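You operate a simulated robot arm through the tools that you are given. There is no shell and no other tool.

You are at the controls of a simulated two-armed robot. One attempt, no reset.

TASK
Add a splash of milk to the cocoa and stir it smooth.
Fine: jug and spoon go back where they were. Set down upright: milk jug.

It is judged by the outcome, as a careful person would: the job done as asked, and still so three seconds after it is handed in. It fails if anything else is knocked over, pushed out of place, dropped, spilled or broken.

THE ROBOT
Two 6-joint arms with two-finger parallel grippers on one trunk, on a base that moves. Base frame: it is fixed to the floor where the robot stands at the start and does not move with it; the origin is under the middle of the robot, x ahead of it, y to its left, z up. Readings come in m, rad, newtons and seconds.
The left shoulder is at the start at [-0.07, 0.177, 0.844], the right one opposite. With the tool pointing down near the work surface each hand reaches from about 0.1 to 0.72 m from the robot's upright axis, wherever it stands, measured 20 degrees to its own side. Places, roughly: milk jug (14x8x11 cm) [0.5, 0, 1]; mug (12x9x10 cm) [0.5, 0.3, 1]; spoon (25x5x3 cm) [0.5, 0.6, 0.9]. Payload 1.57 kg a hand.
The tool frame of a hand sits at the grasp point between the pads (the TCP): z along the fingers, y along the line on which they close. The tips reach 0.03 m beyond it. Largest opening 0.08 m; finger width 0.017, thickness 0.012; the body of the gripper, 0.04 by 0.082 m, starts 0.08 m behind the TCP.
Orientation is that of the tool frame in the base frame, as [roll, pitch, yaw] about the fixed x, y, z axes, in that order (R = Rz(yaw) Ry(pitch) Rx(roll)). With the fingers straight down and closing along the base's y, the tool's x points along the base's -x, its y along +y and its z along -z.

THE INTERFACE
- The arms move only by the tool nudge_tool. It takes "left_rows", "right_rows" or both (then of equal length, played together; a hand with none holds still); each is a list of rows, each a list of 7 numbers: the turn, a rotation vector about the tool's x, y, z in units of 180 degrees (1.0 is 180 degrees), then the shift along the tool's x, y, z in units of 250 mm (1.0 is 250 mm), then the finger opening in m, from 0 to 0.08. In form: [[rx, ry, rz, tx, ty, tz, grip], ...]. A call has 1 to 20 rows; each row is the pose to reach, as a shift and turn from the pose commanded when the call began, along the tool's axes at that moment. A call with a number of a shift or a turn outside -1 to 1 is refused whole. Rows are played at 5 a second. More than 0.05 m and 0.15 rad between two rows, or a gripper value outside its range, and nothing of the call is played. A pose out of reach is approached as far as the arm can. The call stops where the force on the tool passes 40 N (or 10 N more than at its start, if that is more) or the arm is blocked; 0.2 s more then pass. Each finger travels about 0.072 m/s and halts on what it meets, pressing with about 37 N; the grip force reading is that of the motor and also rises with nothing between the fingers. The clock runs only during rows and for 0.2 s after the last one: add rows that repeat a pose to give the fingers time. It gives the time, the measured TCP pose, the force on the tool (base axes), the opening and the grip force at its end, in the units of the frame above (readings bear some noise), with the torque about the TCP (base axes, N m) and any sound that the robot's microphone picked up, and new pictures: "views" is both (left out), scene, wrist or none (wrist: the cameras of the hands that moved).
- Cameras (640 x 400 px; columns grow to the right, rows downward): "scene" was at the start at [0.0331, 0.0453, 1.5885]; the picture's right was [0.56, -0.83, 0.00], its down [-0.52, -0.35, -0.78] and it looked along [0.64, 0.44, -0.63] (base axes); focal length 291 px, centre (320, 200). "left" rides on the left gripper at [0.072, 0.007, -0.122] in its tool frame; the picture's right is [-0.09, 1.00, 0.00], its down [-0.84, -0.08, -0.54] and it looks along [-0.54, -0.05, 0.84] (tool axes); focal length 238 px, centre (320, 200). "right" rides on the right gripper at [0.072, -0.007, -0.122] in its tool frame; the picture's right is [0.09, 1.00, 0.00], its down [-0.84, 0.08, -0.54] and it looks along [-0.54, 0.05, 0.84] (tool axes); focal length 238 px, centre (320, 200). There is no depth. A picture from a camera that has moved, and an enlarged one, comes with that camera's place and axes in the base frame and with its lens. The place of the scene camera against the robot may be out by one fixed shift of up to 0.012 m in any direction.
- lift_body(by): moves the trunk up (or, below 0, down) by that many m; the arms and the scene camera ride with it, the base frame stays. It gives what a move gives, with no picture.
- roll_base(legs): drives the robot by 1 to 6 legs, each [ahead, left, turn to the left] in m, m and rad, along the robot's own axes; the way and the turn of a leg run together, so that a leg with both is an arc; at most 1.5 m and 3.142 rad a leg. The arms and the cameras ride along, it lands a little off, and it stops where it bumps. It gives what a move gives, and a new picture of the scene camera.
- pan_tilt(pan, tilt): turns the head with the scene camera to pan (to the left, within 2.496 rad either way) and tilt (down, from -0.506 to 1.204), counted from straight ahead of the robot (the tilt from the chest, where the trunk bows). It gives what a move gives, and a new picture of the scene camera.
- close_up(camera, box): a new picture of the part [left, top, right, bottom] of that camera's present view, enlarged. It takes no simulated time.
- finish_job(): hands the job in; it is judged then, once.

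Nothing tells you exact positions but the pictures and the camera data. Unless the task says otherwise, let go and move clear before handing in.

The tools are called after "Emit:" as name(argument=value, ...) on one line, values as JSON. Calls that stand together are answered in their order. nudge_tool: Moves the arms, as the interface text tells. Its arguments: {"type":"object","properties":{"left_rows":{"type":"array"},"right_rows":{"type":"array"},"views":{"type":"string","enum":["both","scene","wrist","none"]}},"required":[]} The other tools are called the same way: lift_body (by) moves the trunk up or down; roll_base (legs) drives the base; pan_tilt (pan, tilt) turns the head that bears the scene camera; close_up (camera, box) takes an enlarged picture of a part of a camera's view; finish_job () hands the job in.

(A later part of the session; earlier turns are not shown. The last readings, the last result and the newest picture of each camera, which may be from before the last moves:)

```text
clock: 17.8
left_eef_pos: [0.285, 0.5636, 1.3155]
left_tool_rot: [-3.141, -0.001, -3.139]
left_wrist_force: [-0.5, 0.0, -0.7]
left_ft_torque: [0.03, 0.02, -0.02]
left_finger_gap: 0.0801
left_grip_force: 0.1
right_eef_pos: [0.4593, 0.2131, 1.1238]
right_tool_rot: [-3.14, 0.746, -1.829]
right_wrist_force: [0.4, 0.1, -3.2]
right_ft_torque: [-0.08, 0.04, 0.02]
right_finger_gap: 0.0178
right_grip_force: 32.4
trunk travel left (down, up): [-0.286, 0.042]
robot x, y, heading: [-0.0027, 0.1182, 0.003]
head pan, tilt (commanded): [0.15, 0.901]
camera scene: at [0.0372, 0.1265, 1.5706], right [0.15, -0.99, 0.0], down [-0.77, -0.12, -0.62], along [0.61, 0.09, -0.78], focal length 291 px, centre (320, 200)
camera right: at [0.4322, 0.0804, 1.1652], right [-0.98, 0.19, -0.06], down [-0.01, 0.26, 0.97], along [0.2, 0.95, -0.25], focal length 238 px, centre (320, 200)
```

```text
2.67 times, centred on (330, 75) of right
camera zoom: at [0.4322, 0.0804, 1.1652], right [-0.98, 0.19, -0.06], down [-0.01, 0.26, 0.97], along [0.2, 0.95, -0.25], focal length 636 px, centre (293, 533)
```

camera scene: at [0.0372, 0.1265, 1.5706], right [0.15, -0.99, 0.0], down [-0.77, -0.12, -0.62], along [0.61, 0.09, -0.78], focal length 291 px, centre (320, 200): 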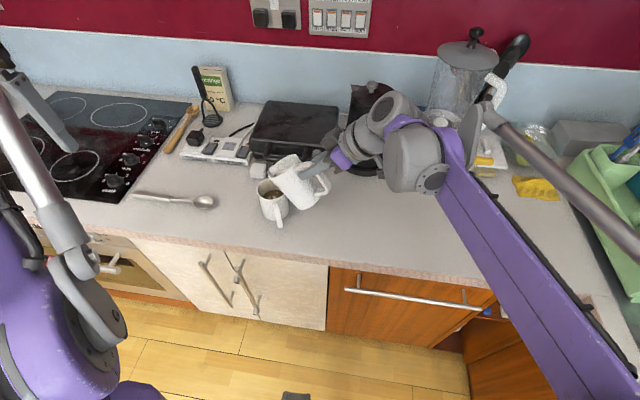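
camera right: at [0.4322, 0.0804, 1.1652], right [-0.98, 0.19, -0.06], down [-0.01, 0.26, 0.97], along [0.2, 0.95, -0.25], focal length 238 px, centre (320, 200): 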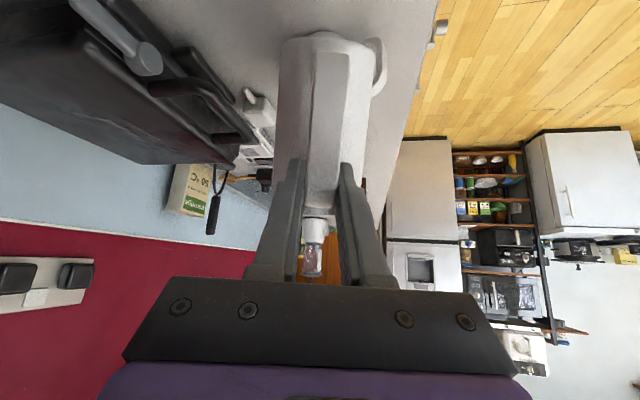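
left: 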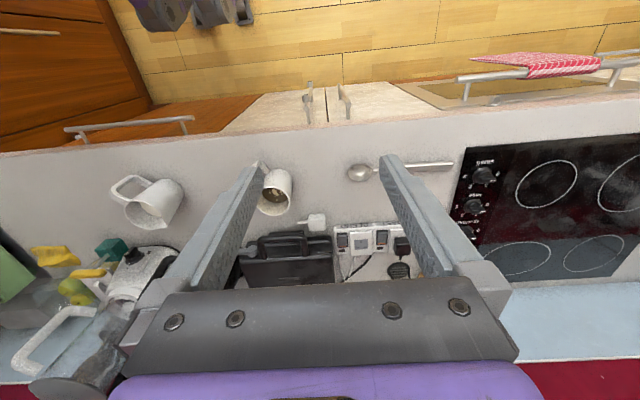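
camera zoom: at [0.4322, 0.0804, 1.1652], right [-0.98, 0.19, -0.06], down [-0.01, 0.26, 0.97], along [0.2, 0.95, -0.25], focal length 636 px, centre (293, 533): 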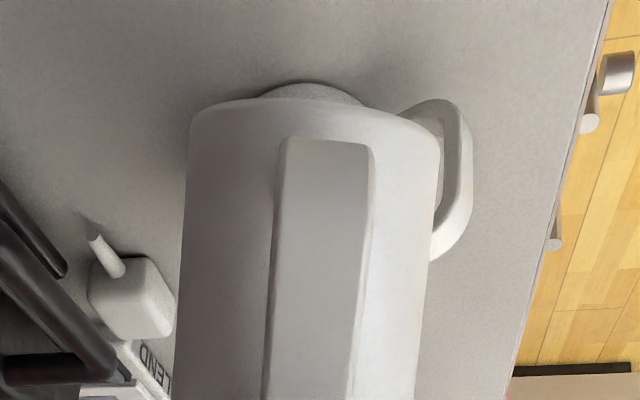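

At 35° the milk is still held back, with the spout slightly further over the mug than I computed. I'll back it off 1.2 cm, lower it 1 cm and ease the tilt up to about 41°, watching for milk.

Emit:
nudge_tool(right_rows=[[0, 0, 0, 0.0312, 0, -0.0016, 0], [0, 0, 0, 0.0624, 0, -0.0032, 0], [0, 0.0083, 0, 0.049, 0, -0.0075, 0], [0, 0.0167, 0, 0.0358, 0, -0.0119, 0], [0, 0.025, 0, 0.0224, 0, -0.0155, 0], [0, 0.0333, 0, 0.009, 0, -0.0192, 0]], views="scene")

Emit:
close_up(camera="scene", box=[240, 130, 340, 230])

```text
clock: 19.2
left_eef_pos: [0.2851, 0.5638, 1.3164]
left_tool_rot: [3.142, -0.001, -3.139]
left_wrist_force: [-0.5, 0.7, 0.9]
left_ft_torque: [0.0, 0.01, -0.01]
left_finger_gap: 0.0801
left_grip_force: 0.1
right_eef_pos: [0.4566, 0.2093, 1.1253]
right_tool_rot: [3.14, 0.643, -1.83]
right_wrist_force: [-0.8, 0.4, -4.4]
right_ft_torque: [-0.1, 0.0, 0.02]
right_finger_gap: 0.0179
right_grip_force: 33.1
trunk travel left (down, up): [-0.286, 0.042]
robot x, y, heading: [0.0003, 0.1169, 0.005]
head pan, tilt (commanded): [0.15, 0.901]
camera scene: at [0.0371, 0.1265, 1.5706], right [0.15, -0.99, 0.0], down [-0.77, -0.12, -0.62], along [0.61, 0.09, -0.78], focal length 291 px, centre (320, 200)
```

scene: 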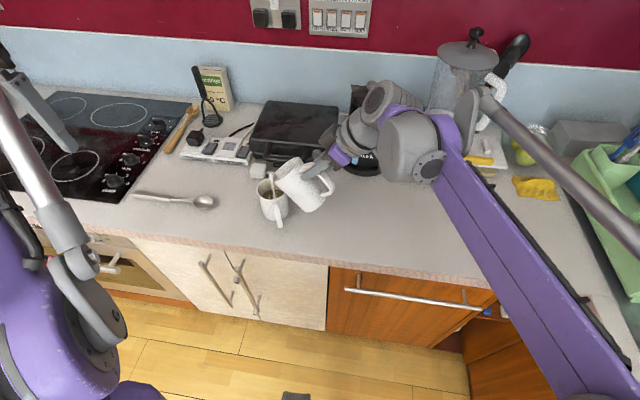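

```text
4.00 times, centred on (290, 180) of scene
camera zoom: at [0.0371, 0.1265, 1.5706], right [0.15, -0.99, 0.0], down [-0.77, -0.12, -0.62], along [0.61, 0.09, -0.78], focal length 1163 px, centre (440, 280)
```

zoom: 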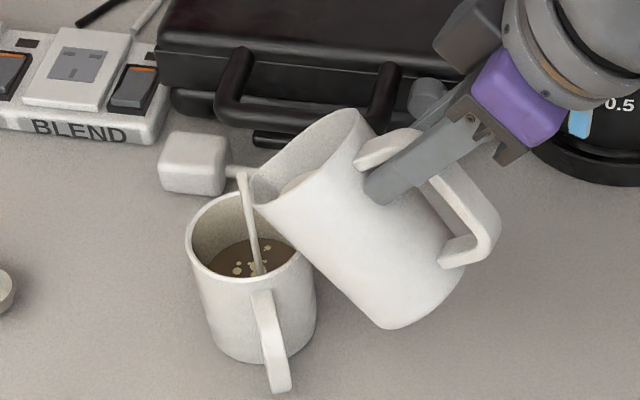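

Milk is now running from the spout straight into the cocoa. I'll hold this tilt briefly and check the level.

Emit:
nudge_tool(right_rows=[[0, 0, 0, 0, 0, 0, 0], [0, 0, 0, 0, 0, 0, 0], [0, 0, 0, 0, 0, 0, 0]], views="none")

Emit:
close_up(camera="scene", box=[240, 130, 340, 230])

```text
clock: 20.0
left_eef_pos: [0.2851, 0.5634, 1.317]
left_tool_rot: [3.142, 0.001, -3.137]
left_wrist_force: [0.1, -0.2, 0.3]
left_ft_torque: [-0.05, -0.02, 0.01]
left_finger_gap: 0.08
left_grip_force: 0.1
right_eef_pos: [0.4568, 0.2084, 1.1259]
right_tool_rot: [3.14, 0.642, -1.83]
right_wrist_force: [0.1, 0.4, -3.9]
right_ft_torque: [-0.09, 0.05, -0.01]
right_finger_gap: 0.0179
right_grip_force: 32.2
trunk travel left (down, up): [-0.286, 0.042]
robot x, y, heading: [-0.0026, 0.1246, 0.006]
head pan, tilt (commanded): [0.15, 0.901]
```

```text
4.00 times, centred on (290, 180) of scene
camera zoom: at [0.037, 0.1263, 1.5706], right [0.15, -0.99, 0.0], down [-0.77, -0.12, -0.62], along [0.61, 0.09, -0.78], focal length 1163 px, centre (440, 280)
```

zoom: 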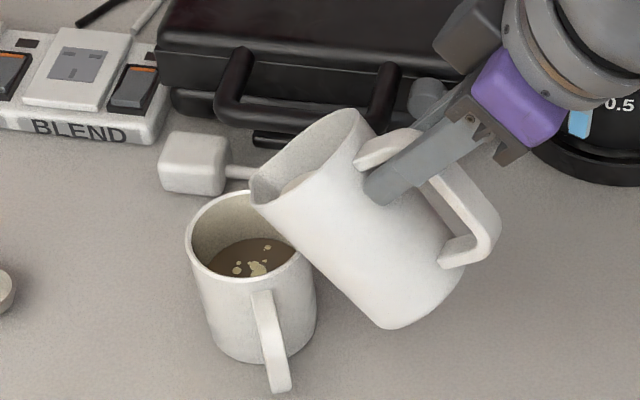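

That gave a small dribble and then the stream stopped. It needs a little more to count as a splash, so I'll tilt to 45° and hold again.

Emit:
nudge_tool(right_rows=[[0, 0.0074, 0, -0.0118, 0, -0.0037, 0], [0, 0.0148, 0, -0.0235, 0, -0.0073, 0], [0, 0.0222, 0, -0.0353, 0, -0.011, 0]], views="none")

Emit:
close_up(camera="scene", box=[240, 130, 340, 230])

Emit:
nudge_tool(right_rows=[[0, 0, 0, 0, 0, 0, 0], [0, 0, 0, 0, 0, 0, 0], [0, 0, 0, 0, 0, 0, 0]], views="none")

Emit:
close_up(camera="scene", box=[240, 130, 340, 230])

```text
clock: 20.8
left_eef_pos: [0.2852, 0.5639, 1.315]
left_tool_rot: [-3.141, -0.001, -3.139]
left_wrist_force: [1.6, 0.9, -0.4]
left_ft_torque: [0.02, -0.03, 0.03]
left_finger_gap: 0.0798
left_grip_force: 0.0
right_eef_pos: [0.4595, 0.2125, 1.1343]
right_tool_rot: [-3.141, 0.573, -1.83]
right_wrist_force: [-0.5, 0.4, -3.3]
right_ft_torque: [-0.05, 0.01, 0.0]
right_finger_gap: 0.0179
right_grip_force: 33.1
trunk travel left (down, up): [-0.286, 0.042]
robot x, y, heading: [0.0005, 0.1177, 0.005]
head pan, tilt (commanded): [0.15, 0.901]
```

```text
4.00 times, centred on (290, 180) of scene
camera zoom: at [0.0371, 0.1265, 1.5706], right [0.15, -0.99, 0.0], down [-0.77, -0.12, -0.62], along [0.61, 0.09, -0.78], focal length 1163 px, centre (440, 280)
```

zoom: 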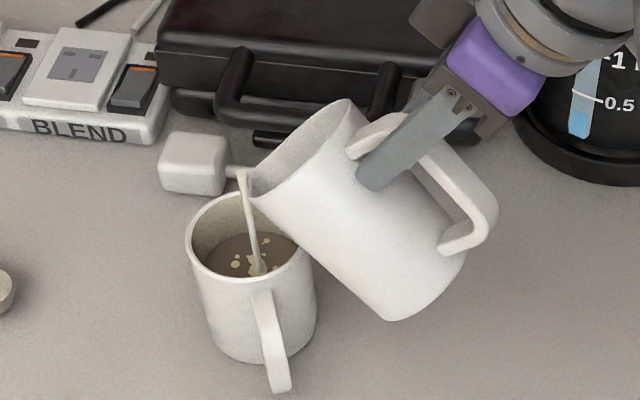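

```text
clock: 21.6
left_eef_pos: [0.2851, 0.565, 1.315]
left_tool_rot: [-3.141, 0.002, -3.138]
left_wrist_force: [-1.1, -0.7, -0.6]
left_ft_torque: [0.0, -0.05, 0.04]
left_finger_gap: 0.0798
left_grip_force: 0.0
right_eef_pos: [0.4599, 0.213, 1.1344]
right_tool_rot: [-3.141, 0.574, -1.83]
right_wrist_force: [0.3, 0.0, -4.5]
right_ft_torque: [-0.04, 0.0, -0.01]
right_finger_gap: 0.018
right_grip_force: 32.5
trunk travel left (down, up): [-0.286, 0.042]
robot x, y, heading: [-0.0031, 0.1168, 0.003]
head pan, tilt (commanded): [0.15, 0.901]
```

```text
4.00 times, centred on (290, 180) of scene
camera zoom: at [0.037, 0.1263, 1.5706], right [0.15, -0.99, 0.0], down [-0.77, -0.12, -0.62], along [0.61, 0.09, -0.78], focal length 1163 px, centre (440, 280)
```

zoom: 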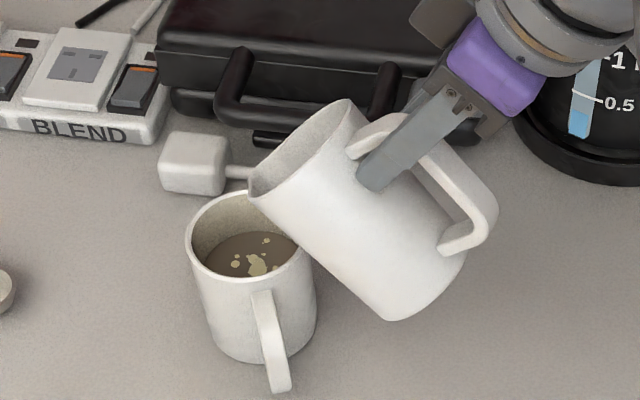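

The stream has stopped, and the level is up roughly a centimetre (around 40 ml) with the cocoa lighter. That is a reasonable splash, so I'll bring the jug upright again over the mug.

Emit:
nudge_tool(right_rows=[[0, -0.0278, 0, 0.0341, 0, 0.004, 0], [0, -0.0556, 0, 0.0605, 0, 0.0014, 0], [0, -0.0833, 0, 0.0736, 0, -0.0143, 0], [0, -0.1167, 0, 0.0853, 0, -0.0309, 0], [0, -0.15, 0, 0.0933, 0, -0.0428, 0], [0, -0.1833, 0, 0.0968, 0, -0.0507, 0], [0, -0.2167, 0, 0.0961, 0, -0.0555, 0], [0, -0.25, 0, 0.09, 0, -0.0568, 0], [0, -0.25, 0, 0.09, 0, -0.0568, 0]])

Emit:
close_up(camera="scene", box=[230, 120, 350, 240])

```text
clock: 23.6
left_eef_pos: [0.2845, 0.5632, 1.3164]
left_tool_rot: [3.142, -0.001, -3.137]
left_wrist_force: [-0.4, -0.9, 0.0]
left_ft_torque: [0.03, -0.02, -0.02]
left_finger_gap: 0.0797
left_grip_force: 0.1
right_eef_pos: [0.4522, 0.1873, 1.1344]
right_tool_rot: [-3.138, 1.36, -1.827]
right_wrist_force: [-0.1, -0.9, -4.2]
right_ft_torque: [-0.18, 0.02, 0.01]
right_finger_gap: 0.0179
right_grip_force: 32.5
trunk travel left (down, up): [-0.286, 0.042]
robot x, y, heading: [-0.0023, 0.113, 0.007]
head pan, tilt (commanded): [0.15, 0.901]
camera scene: at [0.0368, 0.1264, 1.5706], right [0.15, -0.99, 0.0], down [-0.77, -0.12, -0.62], along [0.61, 0.09, -0.78], focal length 291 px, centre (320, 200)
camera right: at [0.4246, 0.0559, 1.0897], right [-0.97, 0.24, -0.09], down [-0.17, -0.32, 0.93], along [0.19, 0.92, 0.35], focal length 238 px, centre (320, 200)
```

scene: 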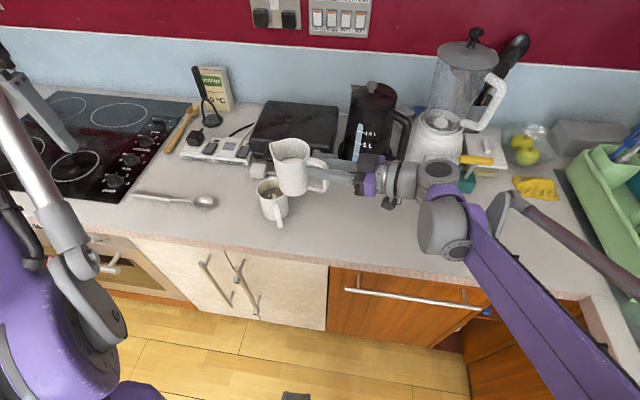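
right: 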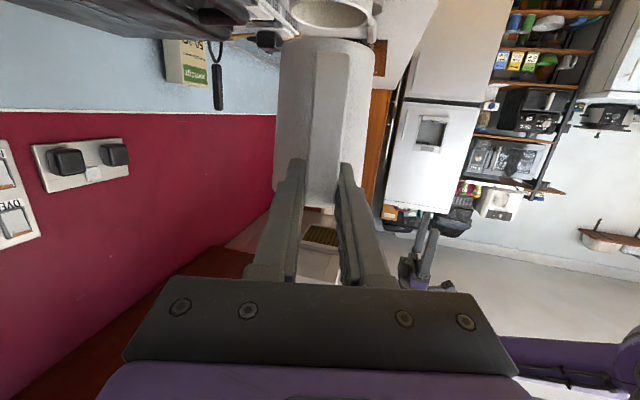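

```text
3.33 times, centred on (290, 180) of scene
camera zoom: at [0.0368, 0.1264, 1.5706], right [0.15, -0.99, 0.0], down [-0.77, -0.12, -0.62], along [0.61, 0.09, -0.78], focal length 969 px, centre (420, 267)
```

zoom: 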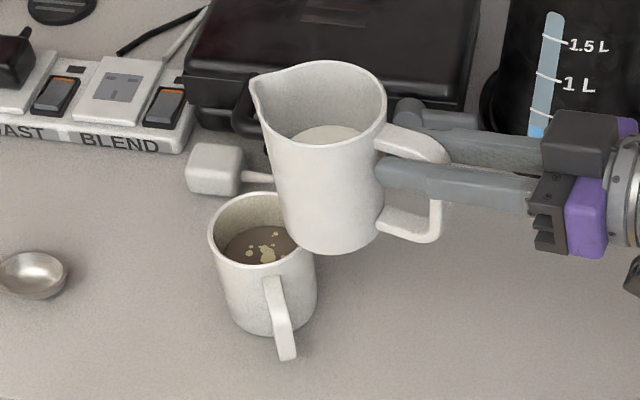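

The jug is upright again with no drips visible. Now I'll carry it back, undoing the turn, to hover above its original spot.

Emit:
nudge_tool(right_rows=[[0.0062, 0, 0.0013, 0.0067, -0.0057, -0.0306, 0], [0.0202, 0, 0.0044, 0.0216, -0.0186, -0.0996, 0], [0.0357, 0, 0.0078, 0.0382, -0.033, -0.1761, 0], [0.0512, 0, 0.0111, 0.0549, -0.0473, -0.2527, 0], [0.0668, 0, 0.0145, 0.0715, -0.0616, -0.3293, 0], [0.0823, 0, 0.0179, 0.0881, -0.0759, -0.4059, 0], [0.0978, 0, 0.0212, 0.1048, -0.0903, -0.4825, 0], [0.1134, 0, 0.0246, 0.1214, -0.1046, -0.559, 0], [0.1289, 0, 0.028, 0.138, -0.1189, -0.6356, 0], [0.1429, 0, 0.031, 0.153, -0.1318, -0.7045, 0], [0.1522, 0, 0.033, 0.163, -0.1404, -0.7505, 0], [0.1553, 0, 0.0337, 0.1663, -0.1433, -0.7658, 0], [0.1553, 0, 0.0337, 0.1663, -0.1433, -0.7658, 0]])

Emit:
close_up(camera="scene", box=[240, 160, 320, 240])

```text
clock: 26.4
left_eef_pos: [0.2863, 0.5635, 1.3155]
left_tool_rot: [3.141, 0.0, -3.139]
left_wrist_force: [-0.3, 0.3, 0.1]
left_ft_torque: [-0.02, 0.03, -0.01]
left_finger_gap: 0.08
left_grip_force: 0.0
right_eef_pos: [0.4372, -0.0118, 1.134]
right_tool_rot: [-3.141, 1.357, -2.331]
right_wrist_force: [0.5, 0.0, -3.5]
right_ft_torque: [-0.11, 0.16, 0.0]
right_finger_gap: 0.018
right_grip_force: 32.8
trunk travel left (down, up): [-0.286, 0.042]
robot x, y, heading: [0.0016, 0.1189, 0.005]
head pan, tilt (commanded): [0.15, 0.901]
camera scene: at [0.037, 0.1262, 1.5706], right [0.15, -0.99, 0.0], down [-0.77, -0.12, -0.62], along [0.61, 0.09, -0.78], focal length 291 px, centre (320, 200)
camera right: at [0.3498, -0.1136, 1.0881], right [-0.74, 0.67, -0.09], down [-0.3, -0.2, 0.93], along [0.61, 0.71, 0.35], focal length 238 px, centre (320, 200)
```

scene: 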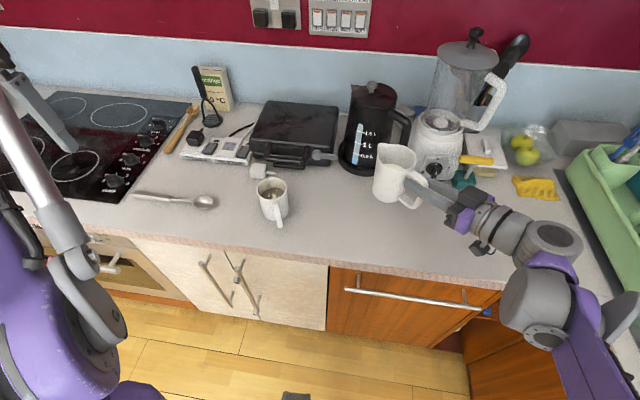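
right: 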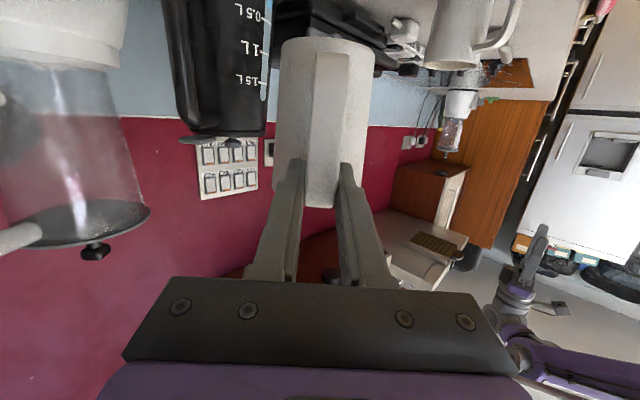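

```text
5.00 times, centred on (280, 200) of scene
camera zoom: at [0.037, 0.1262, 1.5706], right [0.15, -0.99, 0.0], down [-0.77, -0.12, -0.62], along [0.61, 0.09, -0.78], focal length 1454 px, centre (520, 200)
```

zoom: 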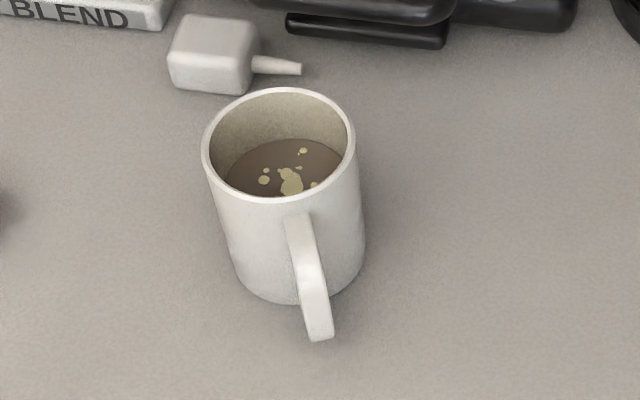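

The jug is back over its spot, and the mug shows a lighter cocoa with lumps still to stir out. I'll lower the jug, going slowly for the last few millimetres.

Emit:
nudge_tool(right_rows=[[0, 0, 0, 0.04, 0, 0.0087, 0], [0, 0, 0, 0.12, 0, 0.0261, 0], [0, 0, 0, 0.2, 0, 0.0434, 0], [0, 0, 0, 0.28, 0, 0.0608, 0], [0, 0, 0, 0.36, 0, 0.0782, 0], [0, 0, 0, 0.43, 0, 0.0934, 0], [0, 0, 0, 0.47, 0, 0.1021, 0], [0, 0, 0, 0.492, 0, 0.1068, 0], [0, 0, 0, 0.5, 0, 0.1086, 0], [0, 0, 0, 0.5, 0, 0.1086, 0]])

Emit:
close_up(camera="scene", box=[345, 165, 465, 265])

Emit:
close_up(camera="right", box=[200, 0, 440, 150])

```text
clock: 28.6
left_eef_pos: [0.2848, 0.5627, 1.3161]
left_tool_rot: [-3.14, 0.0, -3.139]
left_wrist_force: [0.4, 0.3, 0.3]
left_ft_torque: [0.0, 0.0, 0.01]
left_finger_gap: 0.0801
left_grip_force: 0.2
right_eef_pos: [0.4369, -0.0118, 1.0048]
right_tool_rot: [-3.141, 1.358, -2.33]
right_wrist_force: [0.4, 0.2, -4.4]
right_ft_torque: [-0.16, 0.14, -0.03]
right_finger_gap: 0.0174
right_grip_force: 32.7
trunk travel left (down, up): [-0.286, 0.042]
robot x, y, heading: [0.0006, 0.1214, 0.003]
head pan, tilt (commanded): [0.15, 0.901]
camera scene: at [0.037, 0.1263, 1.5706], right [0.15, -0.99, 0.0], down [-0.77, -0.12, -0.62], along [0.61, 0.09, -0.78], focal length 291 px, centre (320, 200)
camera right: at [0.3499, -0.1135, 0.9596], right [-0.74, 0.67, -0.09], down [-0.3, -0.2, 0.93], along [0.61, 0.71, 0.35], focal length 238 px, centre (320, 200)
```

scene: 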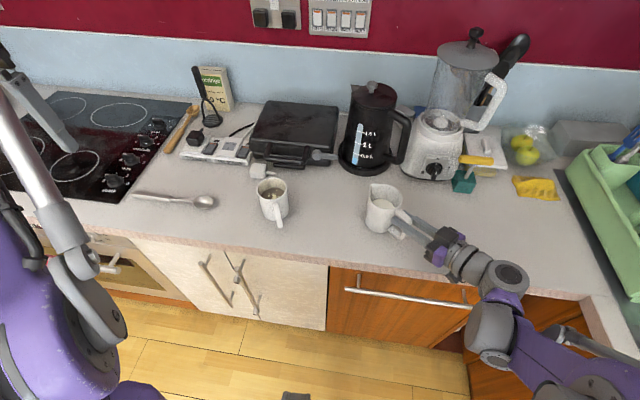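
right: 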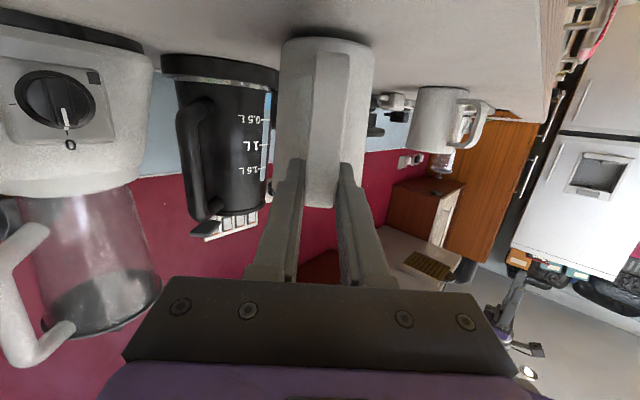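

```text
4.00 times, centred on (405, 215) of scene
camera zoom: at [0.037, 0.1263, 1.5706], right [0.15, -0.99, 0.0], down [-0.77, -0.12, -0.62], along [0.61, 0.09, -0.78], focal length 1163 px, centre (-20, 140)
```

zoom: 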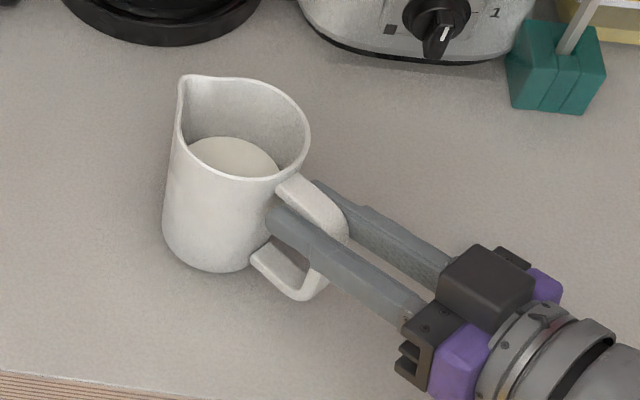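

```text
2.67 times, centred on (320, 75) of right
camera zoom: at [0.3499, -0.1135, 0.9596], right [-0.74, 0.67, -0.09], down [-0.3, -0.2, 0.93], along [0.61, 0.71, 0.35], focal length 636 px, centre (320, 533)
```

zoom: 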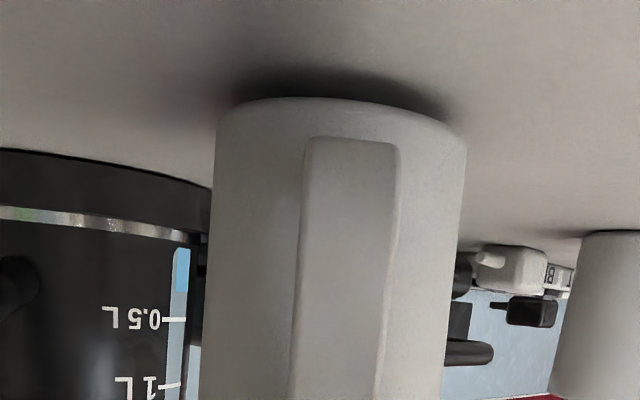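

The jug is about 6–7 mm above the counter. I'll lower it the rest of the way in 2 mm steps and watch the force.

Emit:
nudge_tool(right_rows=[[0, 0, 0, 0.008, 0, 0.0017, 0], [0, 0, 0, 0.016, 0, 0.0034, 0], [0, 0, 0, 0.0215, 0, 0.0046, 0], [0, 0, 0, 0.0255, 0, 0.0055, 0], [0, 0, 0, 0.0255, 0, 0.0055, 0]])

Emit:
close_up(camera="right", box=[200, 0, 440, 150])

Emit:
close_up(camera="scene", box=[345, 165, 465, 265])

```text
clock: 29.8
left_eef_pos: [0.2856, 0.5648, 1.3161]
left_tool_rot: [3.141, 0.001, -3.139]
left_wrist_force: [-1.4, 0.5, 0.6]
left_ft_torque: [0.01, 0.0, -0.02]
left_finger_gap: 0.08
left_grip_force: 0.0
right_eef_pos: [0.437, -0.0109, 0.9988]
right_tool_rot: [3.141, 1.359, -2.329]
right_wrist_force: [-0.2, -0.2, 0.8]
right_ft_torque: [0.0, -0.13, -0.07]
right_finger_gap: 0.0177
right_grip_force: 32.5
trunk travel left (down, up): [-0.286, 0.042]
robot x, y, heading: [-0.0028, 0.1196, 0.008]
head pan, tilt (commanded): [0.15, 0.901]
camera scene: at [0.0366, 0.1261, 1.5706], right [0.15, -0.99, 0.0], down [-0.77, -0.12, -0.62], along [0.61, 0.09, -0.78], focal length 291 px, centre (320, 200)
camera right: at [0.3495, -0.1134, 0.954], right [-0.74, 0.67, -0.09], down [-0.3, -0.2, 0.93], along [0.61, 0.71, 0.35], focal length 238 px, centre (320, 200)
```

scene: 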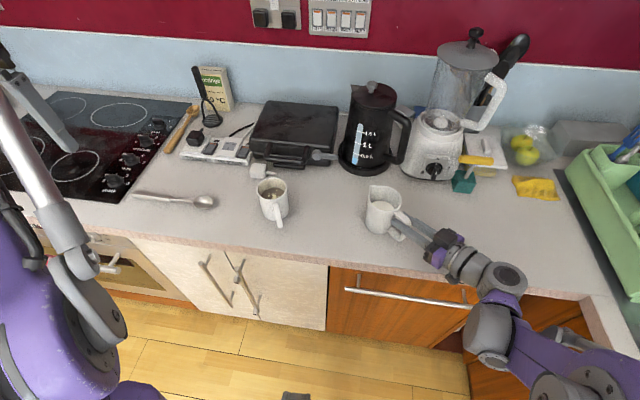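
right: 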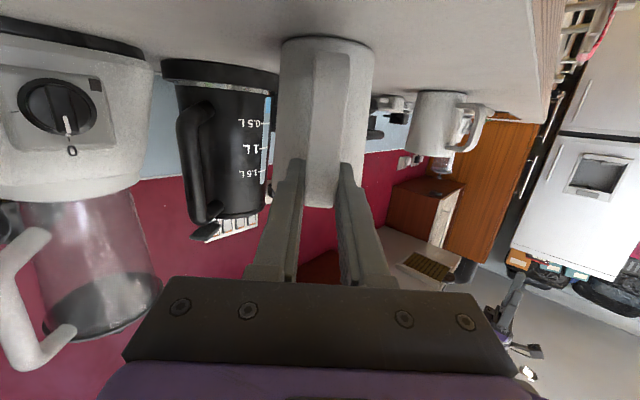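

```text
2.67 times, centred on (320, 75) of right
camera zoom: at [0.3495, -0.1134, 0.954], right [-0.74, 0.67, -0.09], down [-0.3, -0.2, 0.93], along [0.61, 0.71, 0.35], focal length 636 px, centre (320, 533)
```

zoom: 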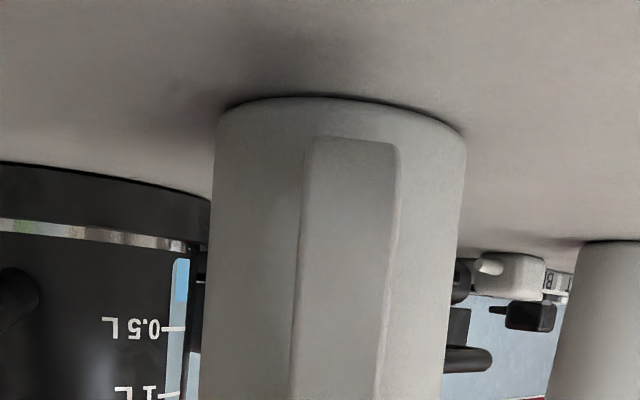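

```text
4.00 times, centred on (405, 215) of scene
camera zoom: at [0.0366, 0.1261, 1.5706], right [0.15, -0.99, 0.0], down [-0.77, -0.12, -0.62], along [0.61, 0.09, -0.78], focal length 1163 px, centre (-20, 140)
```

zoom: 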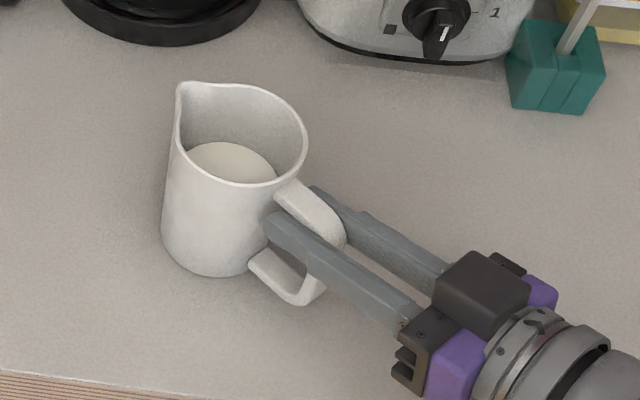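

The weight has come off the hand and the jug sits where it was. I'll open the fingers, wait, then back straight out along the approach line.

Emit:
nudge_tool(right_rows=[[0, 0, 0, 0, 0, 0, 0.025], [0, 0, 0, 0, 0, 0, 0.04], [0, 0, 0, 0, 0, 0, 0.06], [0, 0, 0, 0, 0, 0, 0.06], [0, 0, 0, 0, 0, 0, 0.06]], views="none")

Emit:
close_up(camera="scene", box=[345, 165, 465, 265])

```text
clock: 31.0
left_eef_pos: [0.2847, 0.5635, 1.3161]
left_tool_rot: [3.142, 0.0, -3.14]
left_wrist_force: [1.1, -0.4, -0.1]
left_ft_torque: [0.03, 0.0, 0.01]
left_finger_gap: 0.0801
left_grip_force: 0.1
right_eef_pos: [0.4358, -0.0115, 0.9991]
right_tool_rot: [3.141, 1.358, -2.332]
right_wrist_force: [0.2, 0.8, 0.6]
right_ft_torque: [-0.02, 0.0, -0.02]
right_finger_gap: 0.06
right_grip_force: 0.1
trunk travel left (down, up): [-0.286, 0.042]
robot x, y, heading: [0.0026, 0.1195, 0.004]
head pan, tilt (commanded): [0.15, 0.901]
```

```text
4.00 times, centred on (405, 215) of scene
camera zoom: at [0.0367, 0.1263, 1.5706], right [0.15, -0.99, 0.0], down [-0.77, -0.12, -0.62], along [0.61, 0.09, -0.78], focal length 1163 px, centre (-20, 140)
```

zoom: 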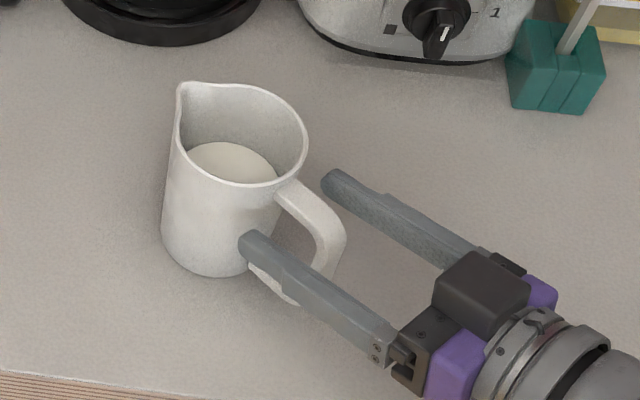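

The jug hasn't moved from its original place. Backing the right hand away.

Emit:
nudge_tool(right_rows=[[0, 0, 0, 0, 0, -0.06, 0.06], [0, 0, 0, 0, 0, -0.16, 0.06], [0, 0, 0, 0, 0, -0.28, 0.06], [0, 0, 0, 0, 0, -0.4, 0.06], [0, 0, 0, -0.02, 0, -0.52, 0.06], [0, 0, 0, -0.05, 0, -0.62, 0.06]], views="scene")

Emit:
close_up(camera="scene", box=[100, 150, 320, 250])

Emit:
close_up(camera="left", box=[0, 100, 640, 300])

```text
clock: 32.4
left_eef_pos: [0.2839, 0.5636, 1.3151]
left_tool_rot: [3.141, 0.0, -3.138]
left_wrist_force: [0.7, 0.1, -0.9]
left_ft_torque: [0.01, -0.03, 0.02]
left_finger_gap: 0.0798
left_grip_force: 0.0
right_eef_pos: [0.3343, -0.1172, 1.0435]
right_tool_rot: [-3.14, 1.358, -2.328]
right_wrist_force: [-0.1, 0.0, 0.7]
right_ft_torque: [-0.02, 0.03, -0.01]
right_finger_gap: 0.0601
right_grip_force: 0.1
trunk travel left (down, up): [-0.286, 0.042]
robot x, y, heading: [0.0022, 0.1167, 0.005]
head pan, tilt (commanded): [0.15, 0.901]
camera scene: at [0.0363, 0.1263, 1.5706], right [0.15, -0.99, 0.0], down [-0.77, -0.12, -0.62], along [0.61, 0.09, -0.78], focal length 291 px, centre (320, 200)
```

scene: 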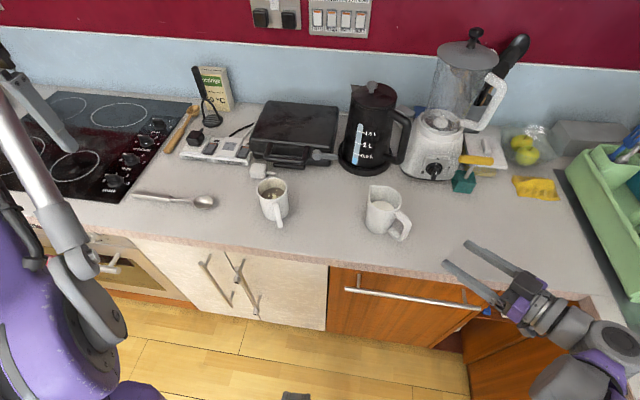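

```text
2.91 times, centred on (210, 200) of scene
camera zoom: at [0.0363, 0.1263, 1.5706], right [0.15, -0.99, 0.0], down [-0.77, -0.12, -0.62], along [0.61, 0.09, -0.78], focal length 846 px, centre (640, 200)
```

zoom: 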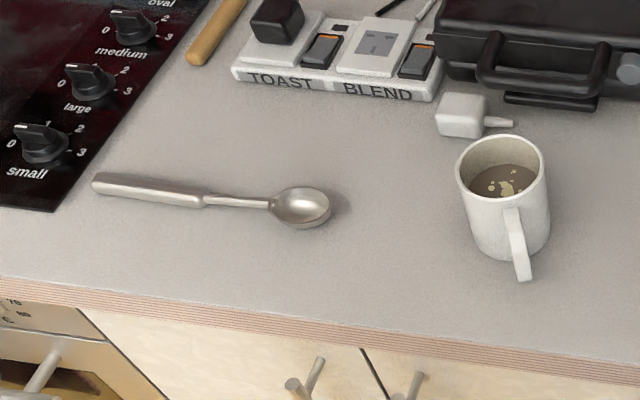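

```text
1.00 times, centred on (320, 200) of left (not enlarged: the box is as wide or as high as the picture)
camera zoom: at [0.2134, 0.569, 1.4369], right [0.09, 1.0, 0.0], down [0.84, -0.07, 0.54], along [0.54, -0.05, -0.84], focal length 238 px, centre (320, 200)
```

zoom: 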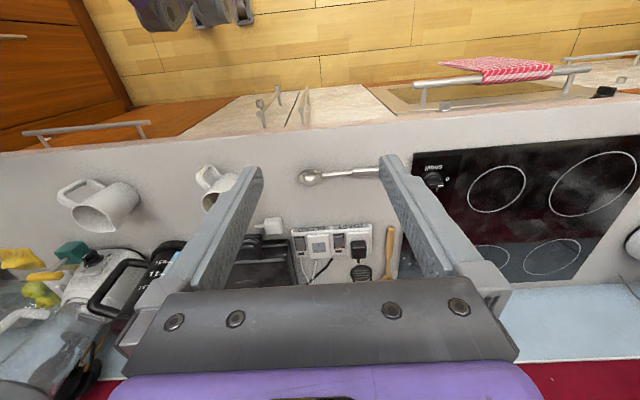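

The jug is home and the right hand is clear. The spoon lies along y at about x 0.475, with its bowl near y 0.54 and handle end near y 0.76. I'll raise the right hand out of the way, then roll the base left so the left arm can reach both spoon and mug.

Emit:
nudge_tool(right_rows=[[0, 0, 0, -0.126, 0, -0.048, 0.06], [0, 0, 0, -0.252, 0, -0.096, 0.06], [0, 0, 0, -0.378, 0, -0.144, 0.06], [0, 0, 0, -0.504, 0, -0.191, 0.06], [0, 0, 0, -0.63, 0, -0.239, 0.06], [0, 0, 0, -0.756, 0, -0.287, 0.06]], views="none")

Emit:
roll_base(legs=[[0, 0.2, 0]])

```text
clock: 33.8
left_eef_pos: [0.2854, 0.5645, 1.3164]
left_tool_rot: [-3.141, -0.001, -3.139]
left_wrist_force: [-0.7, 0.7, -0.4]
left_ft_torque: [-0.01, 0.02, -0.02]
left_finger_gap: 0.08
left_grip_force: 0.1
right_eef_pos: [0.3269, -0.1315, 1.2469]
right_tool_rot: [3.116, 1.363, -2.295]
right_wrist_force: [0.1, -1.3, 0.4]
right_ft_torque: [-0.01, 0.02, 0.01]
right_finger_gap: 0.0601
right_grip_force: 0.0
trunk travel left (down, up): [-0.286, 0.042]
robot x, y, heading: [-0.0015, 0.1179, -0.002]
head pan, tilt (commanded): [0.15, 0.901]
```

```text
clock: 36.2
left_eef_pos: [0.2813, 0.7654, 1.3156]
left_tool_rot: [-3.141, -0.002, -3.134]
left_wrist_force: [1.2, -1.0, 0.0]
left_ft_torque: [0.03, 0.0, 0.01]
left_finger_gap: 0.08
left_grip_force: 0.1
right_eef_pos: [0.3284, 0.0758, 1.247]
right_tool_rot: [3.111, 1.365, -2.283]
right_wrist_force: [0.3, 0.3, 0.1]
right_ft_torque: [0.0, 0.01, 0.02]
right_finger_gap: 0.06
right_grip_force: 0.0
trunk travel left (down, up): [-0.286, 0.042]
robot x, y, heading: [-0.0003, 0.3176, 0.006]
head pan, tilt (commanded): [0.15, 0.901]
camera scene: at [0.0356, 0.3258, 1.5706], right [0.16, -0.99, 0.0], down [-0.77, -0.12, -0.62], along [0.61, 0.1, -0.78], focal length 291 px, centre (320, 200)
```

scene: 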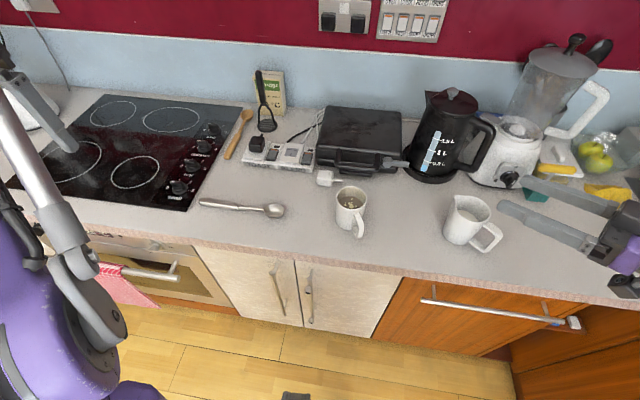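

The base is now at y 0.318 and the whole workspace is in view. I'll turn the left hand so its fingers close across the spoon handle, and bring it above the handle.

Emit:
nudge_tool(left_rows=[[0, 0, -0.0452, -0.0689, -0.0242, 0.0582, 0.08], [0, 0, -0.0905, -0.1378, -0.0484, 0.1164, 0.08], [0, 0, -0.1357, -0.2067, -0.0725, 0.1745, 0.08], [0, 0, -0.1809, -0.2756, -0.0967, 0.2327, 0.08], [0, 0, -0.2262, -0.3445, -0.1209, 0.2909, 0.08], [0, 0, -0.2714, -0.4135, -0.1451, 0.3491, 0.08], [0, 0, -0.3167, -0.4824, -0.1693, 0.4073, 0.08], [0, 0, -0.3619, -0.5513, -0.1935, 0.4655, 0.08], [0, 0, -0.4071, -0.6202, -0.2176, 0.5236, 0.08], [0, 0, -0.4524, -0.6891, -0.2418, 0.5818, 0.08], [0, 0, -0.4976, -0.758, -0.266, 0.64, 0.08]])

```text
clock: 38.6
left_eef_pos: [0.4737, 0.7007, 1.1564]
left_tool_rot: [3.14, 0.0, -1.57]
left_wrist_force: [0.5, 0.1, 0.5]
left_ft_torque: [0.01, -0.01, 0.0]
left_finger_gap: 0.08
left_grip_force: 0.1
right_eef_pos: [0.3281, 0.0768, 1.2455]
right_tool_rot: [3.106, 1.363, -2.282]
right_wrist_force: [0.4, -0.1, -0.3]
right_ft_torque: [0.01, -0.02, 0.0]
right_finger_gap: 0.06
right_grip_force: 0.0
trunk travel left (down, up): [-0.286, 0.042]
robot x, y, heading: [0.0005, 0.315, 0.009]
head pan, tilt (commanded): [0.15, 0.901]
camera scene: at [0.0365, 0.326, 1.5706], right [0.16, -0.99, 0.0], down [-0.77, -0.12, -0.62], along [0.61, 0.1, -0.78], focal length 291 px, centre (320, 200)
camera left: at [0.4681, 0.6272, 1.2773], right [-1.0, 0.09, 0.0], down [0.08, 0.84, 0.54], along [0.05, 0.54, -0.84], focal length 238 px, centre (320, 200)
```

scene: 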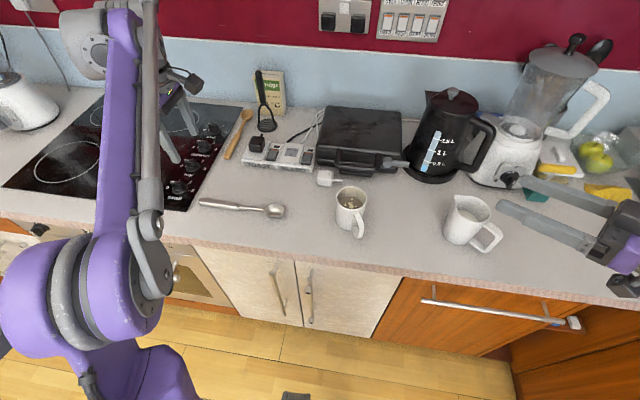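
left: 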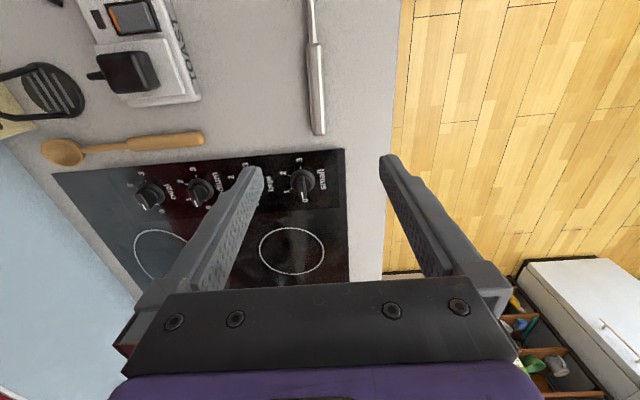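

The hand is above the spoon handle with the fingers closing across it. I'll zoom in with the left camera to fix the handle's exact position.

Emit:
close_up(camera="left", box=[240, 0, 400, 150])

Emit:
close_up(camera="scene", box=[190, 170, 370, 250])

```text
2.67 times, centred on (320, 75) of left
camera zoom: at [0.4681, 0.6272, 1.2773], right [-1.0, 0.09, 0.0], down [0.08, 0.84, 0.54], along [0.05, 0.54, -0.84], focal length 636 px, centre (320, 533)
```

zoom: 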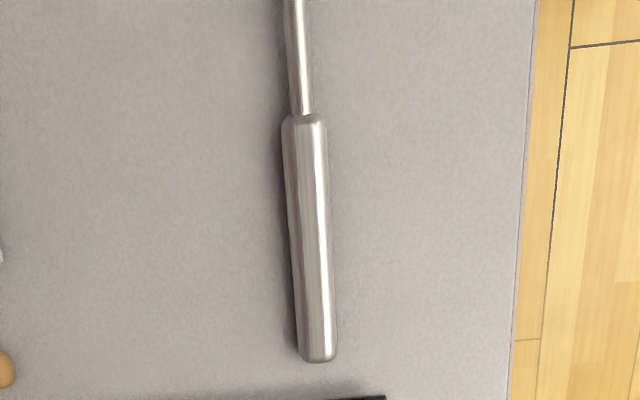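

```text
3.56 times, centred on (280, 210) of scene
camera zoom: at [0.0365, 0.326, 1.5706], right [0.16, -0.99, 0.0], down [-0.77, -0.12, -0.62], along [0.61, 0.1, -0.78], focal length 1034 px, centre (462, 164)
```

zoom: 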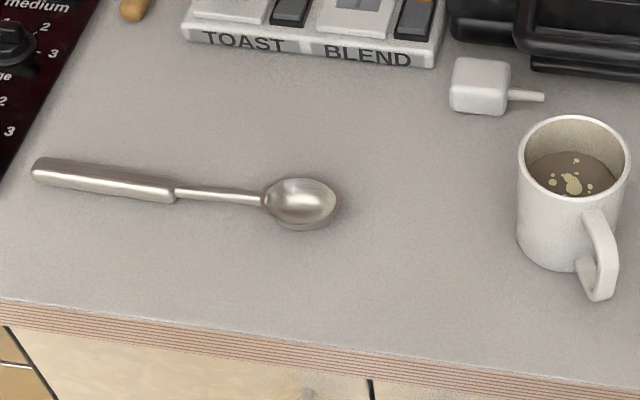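

The two cameras agree: the thick part of the spoon handle runs from (0.475, 0.624) to (0.480, 0.741). I'll come down over y≈0.685, stopping short of the counter to check.

Emit:
nudge_tool(left_rows=[[0, 0, 0.004, 0.02, -0.003, 0.13, 0.07], [0, 0, 0.008, 0.04, -0.006, 0.26, 0.06], [0, 0, 0.0122, 0.057, -0.009, 0.39, 0.06], [0, 0, 0.0122, 0.057, -0.009, 0.52, 0.06], [0, 0, 0.0122, 0.057, -0.009, 0.65, 0.06], [0, 0, 0.0122, 0.057, -0.009, 0.74, 0.06], [0, 0, 0.0122, 0.057, -0.009, 0.78, 0.06]])

Emit:
close_up(camera="left", box=[180, 0, 460, 200])

Emit:
close_up(camera="scene", box=[150, 130, 310, 250])

```text
clock: 40.2
left_eef_pos: [0.4744, 0.6864, 0.9588]
left_tool_rot: [3.14, 0.002, -1.609]
left_wrist_force: [1.4, 0.7, -0.3]
left_ft_torque: [0.0, -0.02, -0.01]
left_finger_gap: 0.06
left_grip_force: 0.0
right_eef_pos: [0.3271, 0.0768, 1.2461]
right_tool_rot: [3.108, 1.365, -2.28]
right_wrist_force: [0.2, 0.3, 0.6]
right_ft_torque: [-0.02, 0.03, 0.01]
right_finger_gap: 0.0602
right_grip_force: 0.1
trunk travel left (down, up): [-0.286, 0.042]
robot x, y, heading: [-0.0043, 0.3187, 0.005]
head pan, tilt (commanded): [0.15, 0.901]
camera scene: at [0.0357, 0.3259, 1.5706], right [0.16, -0.99, 0.0], down [-0.77, -0.12, -0.62], along [0.61, 0.1, -0.78], focal length 291 px, centre (320, 200)
camera left: at [0.4662, 0.6139, 1.0795], right [-0.99, 0.13, 0.0], down [0.11, 0.83, 0.54], along [0.07, 0.54, -0.84], focal length 238 px, centre (320, 200)
```

scene: 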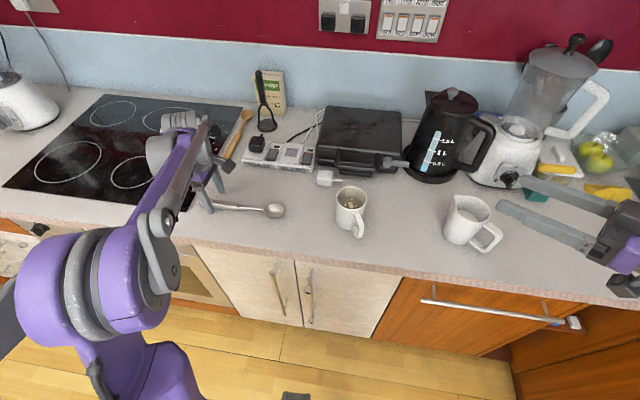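
left: 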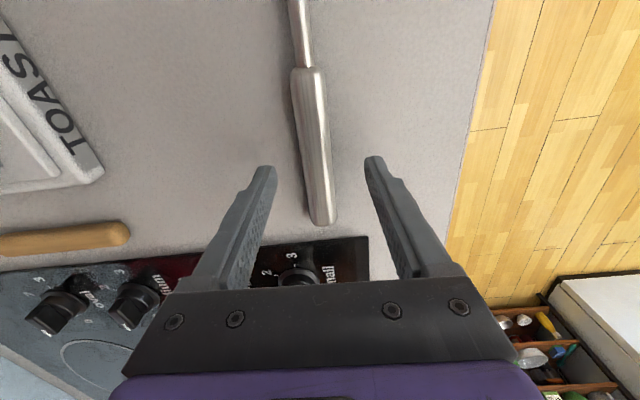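

```text
2.00 times, centred on (320, 100) of left
camera zoom: at [0.4662, 0.6139, 1.0795], right [-0.99, 0.13, 0.0], down [0.11, 0.83, 0.54], along [0.07, 0.54, -0.84], focal length 477 px, centre (320, 400)
```

zoom: 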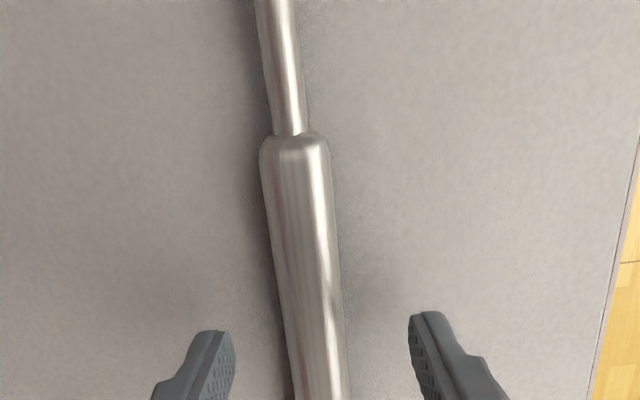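

```text
3.33 times, centred on (230, 190) of scene
camera zoom: at [0.0357, 0.3259, 1.5706], right [0.16, -0.99, 0.0], down [-0.77, -0.12, -0.62], along [0.61, 0.1, -0.78], focal length 969 px, centre (620, 233)
```

zoom: 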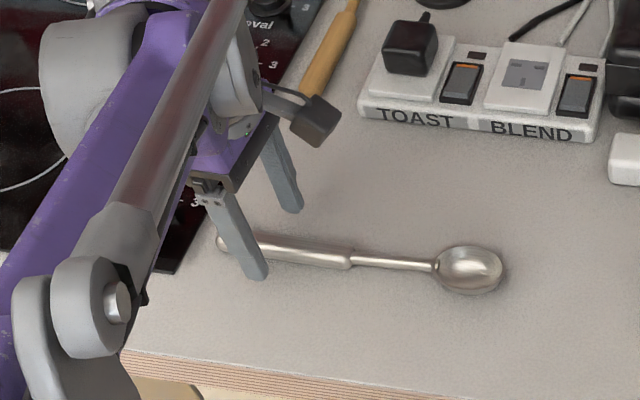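

The fingers straddle the handle, which is about 2 mm off centre. I'll correct that and lower until the tips are just above the counter.

Emit:
nudge_tool(left_rows=[[0, 0, 0, 0, -0.009, 0.02, 0.06], [0, 0, 0, 0, -0.009, 0.04, 0.05], [0, 0, 0, 0, -0.009, 0.06, 0.045]])

Emit:
close_up(camera="left", box=[180, 0, 460, 200])

Emit:
close_up(camera="scene", box=[170, 150, 290, 240])

```text
clock: 41.0
left_eef_pos: [0.4748, 0.6858, 0.9455]
left_tool_rot: [-3.141, -0.001, -1.61]
left_wrist_force: [0.2, -0.1, -0.7]
left_ft_torque: [-0.01, 0.04, -0.01]
left_finger_gap: 0.0451
left_grip_force: 0.0
right_eef_pos: [0.3276, 0.0775, 1.2445]
right_tool_rot: [3.11, 1.364, -2.279]
right_wrist_force: [-0.8, 1.0, -0.4]
right_ft_torque: [0.0, -0.01, -0.02]
right_finger_gap: 0.0601
right_grip_force: 0.0
trunk travel left (down, up): [-0.286, 0.042]
robot x, y, heading: [0.0003, 0.3169, 0.007]
head pan, tilt (commanded): [0.15, 0.901]
camera scene: at [0.0356, 0.3259, 1.5706], right [0.16, -0.99, 0.0], down [-0.77, -0.12, -0.62], along [0.61, 0.1, -0.78], focal length 291 px, centre (320, 200)
camera left: at [0.4675, 0.6135, 1.0664], right [-0.99, 0.13, 0.0], down [0.11, 0.83, 0.54], along [0.07, 0.54, -0.84], focal length 238 px, centre (320, 200)
```

scene: 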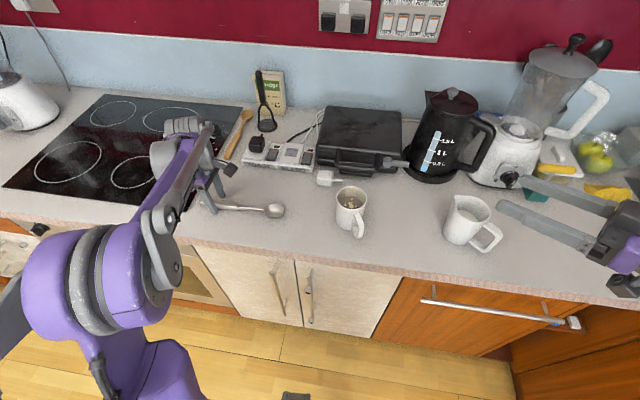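
left: 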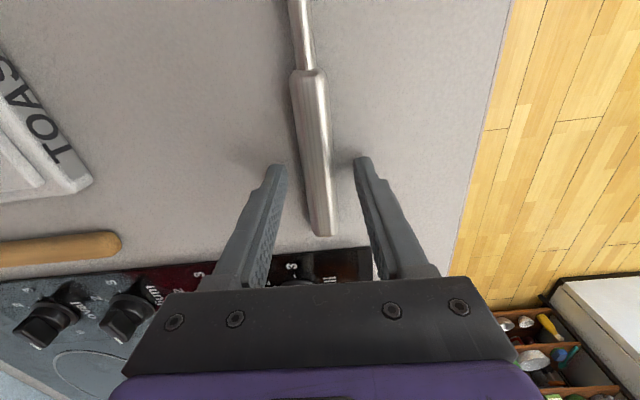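

```text
2.00 times, centred on (320, 100) of left
camera zoom: at [0.4675, 0.6135, 1.0664], right [-0.99, 0.13, 0.0], down [0.11, 0.83, 0.54], along [0.07, 0.54, -0.84], focal length 477 px, centre (320, 400)
```

zoom: 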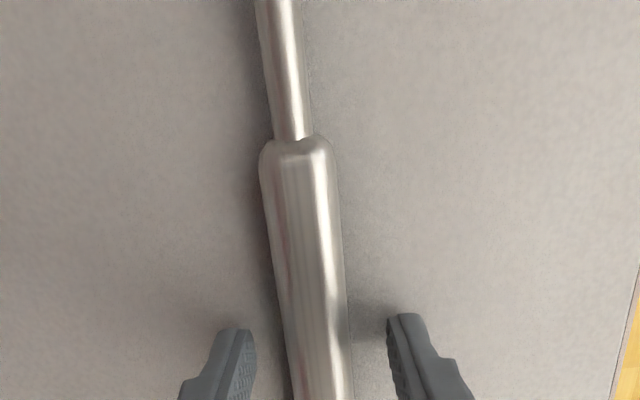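

```text
4.44 times, centred on (230, 195) of scene
camera zoom: at [0.0356, 0.3259, 1.5706], right [0.16, -0.99, 0.0], down [-0.77, -0.12, -0.62], along [0.61, 0.1, -0.78], focal length 1293 px, centre (720, 222)
```

zoom: 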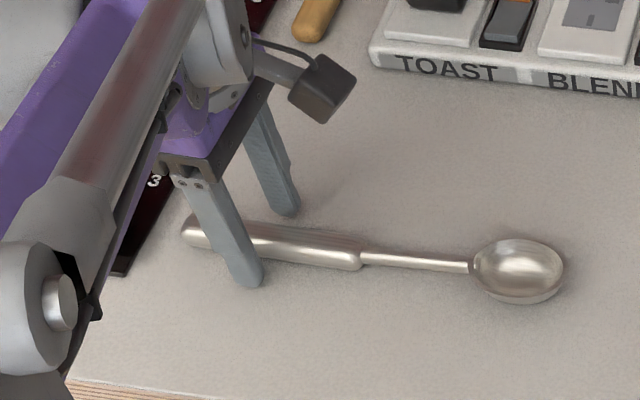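

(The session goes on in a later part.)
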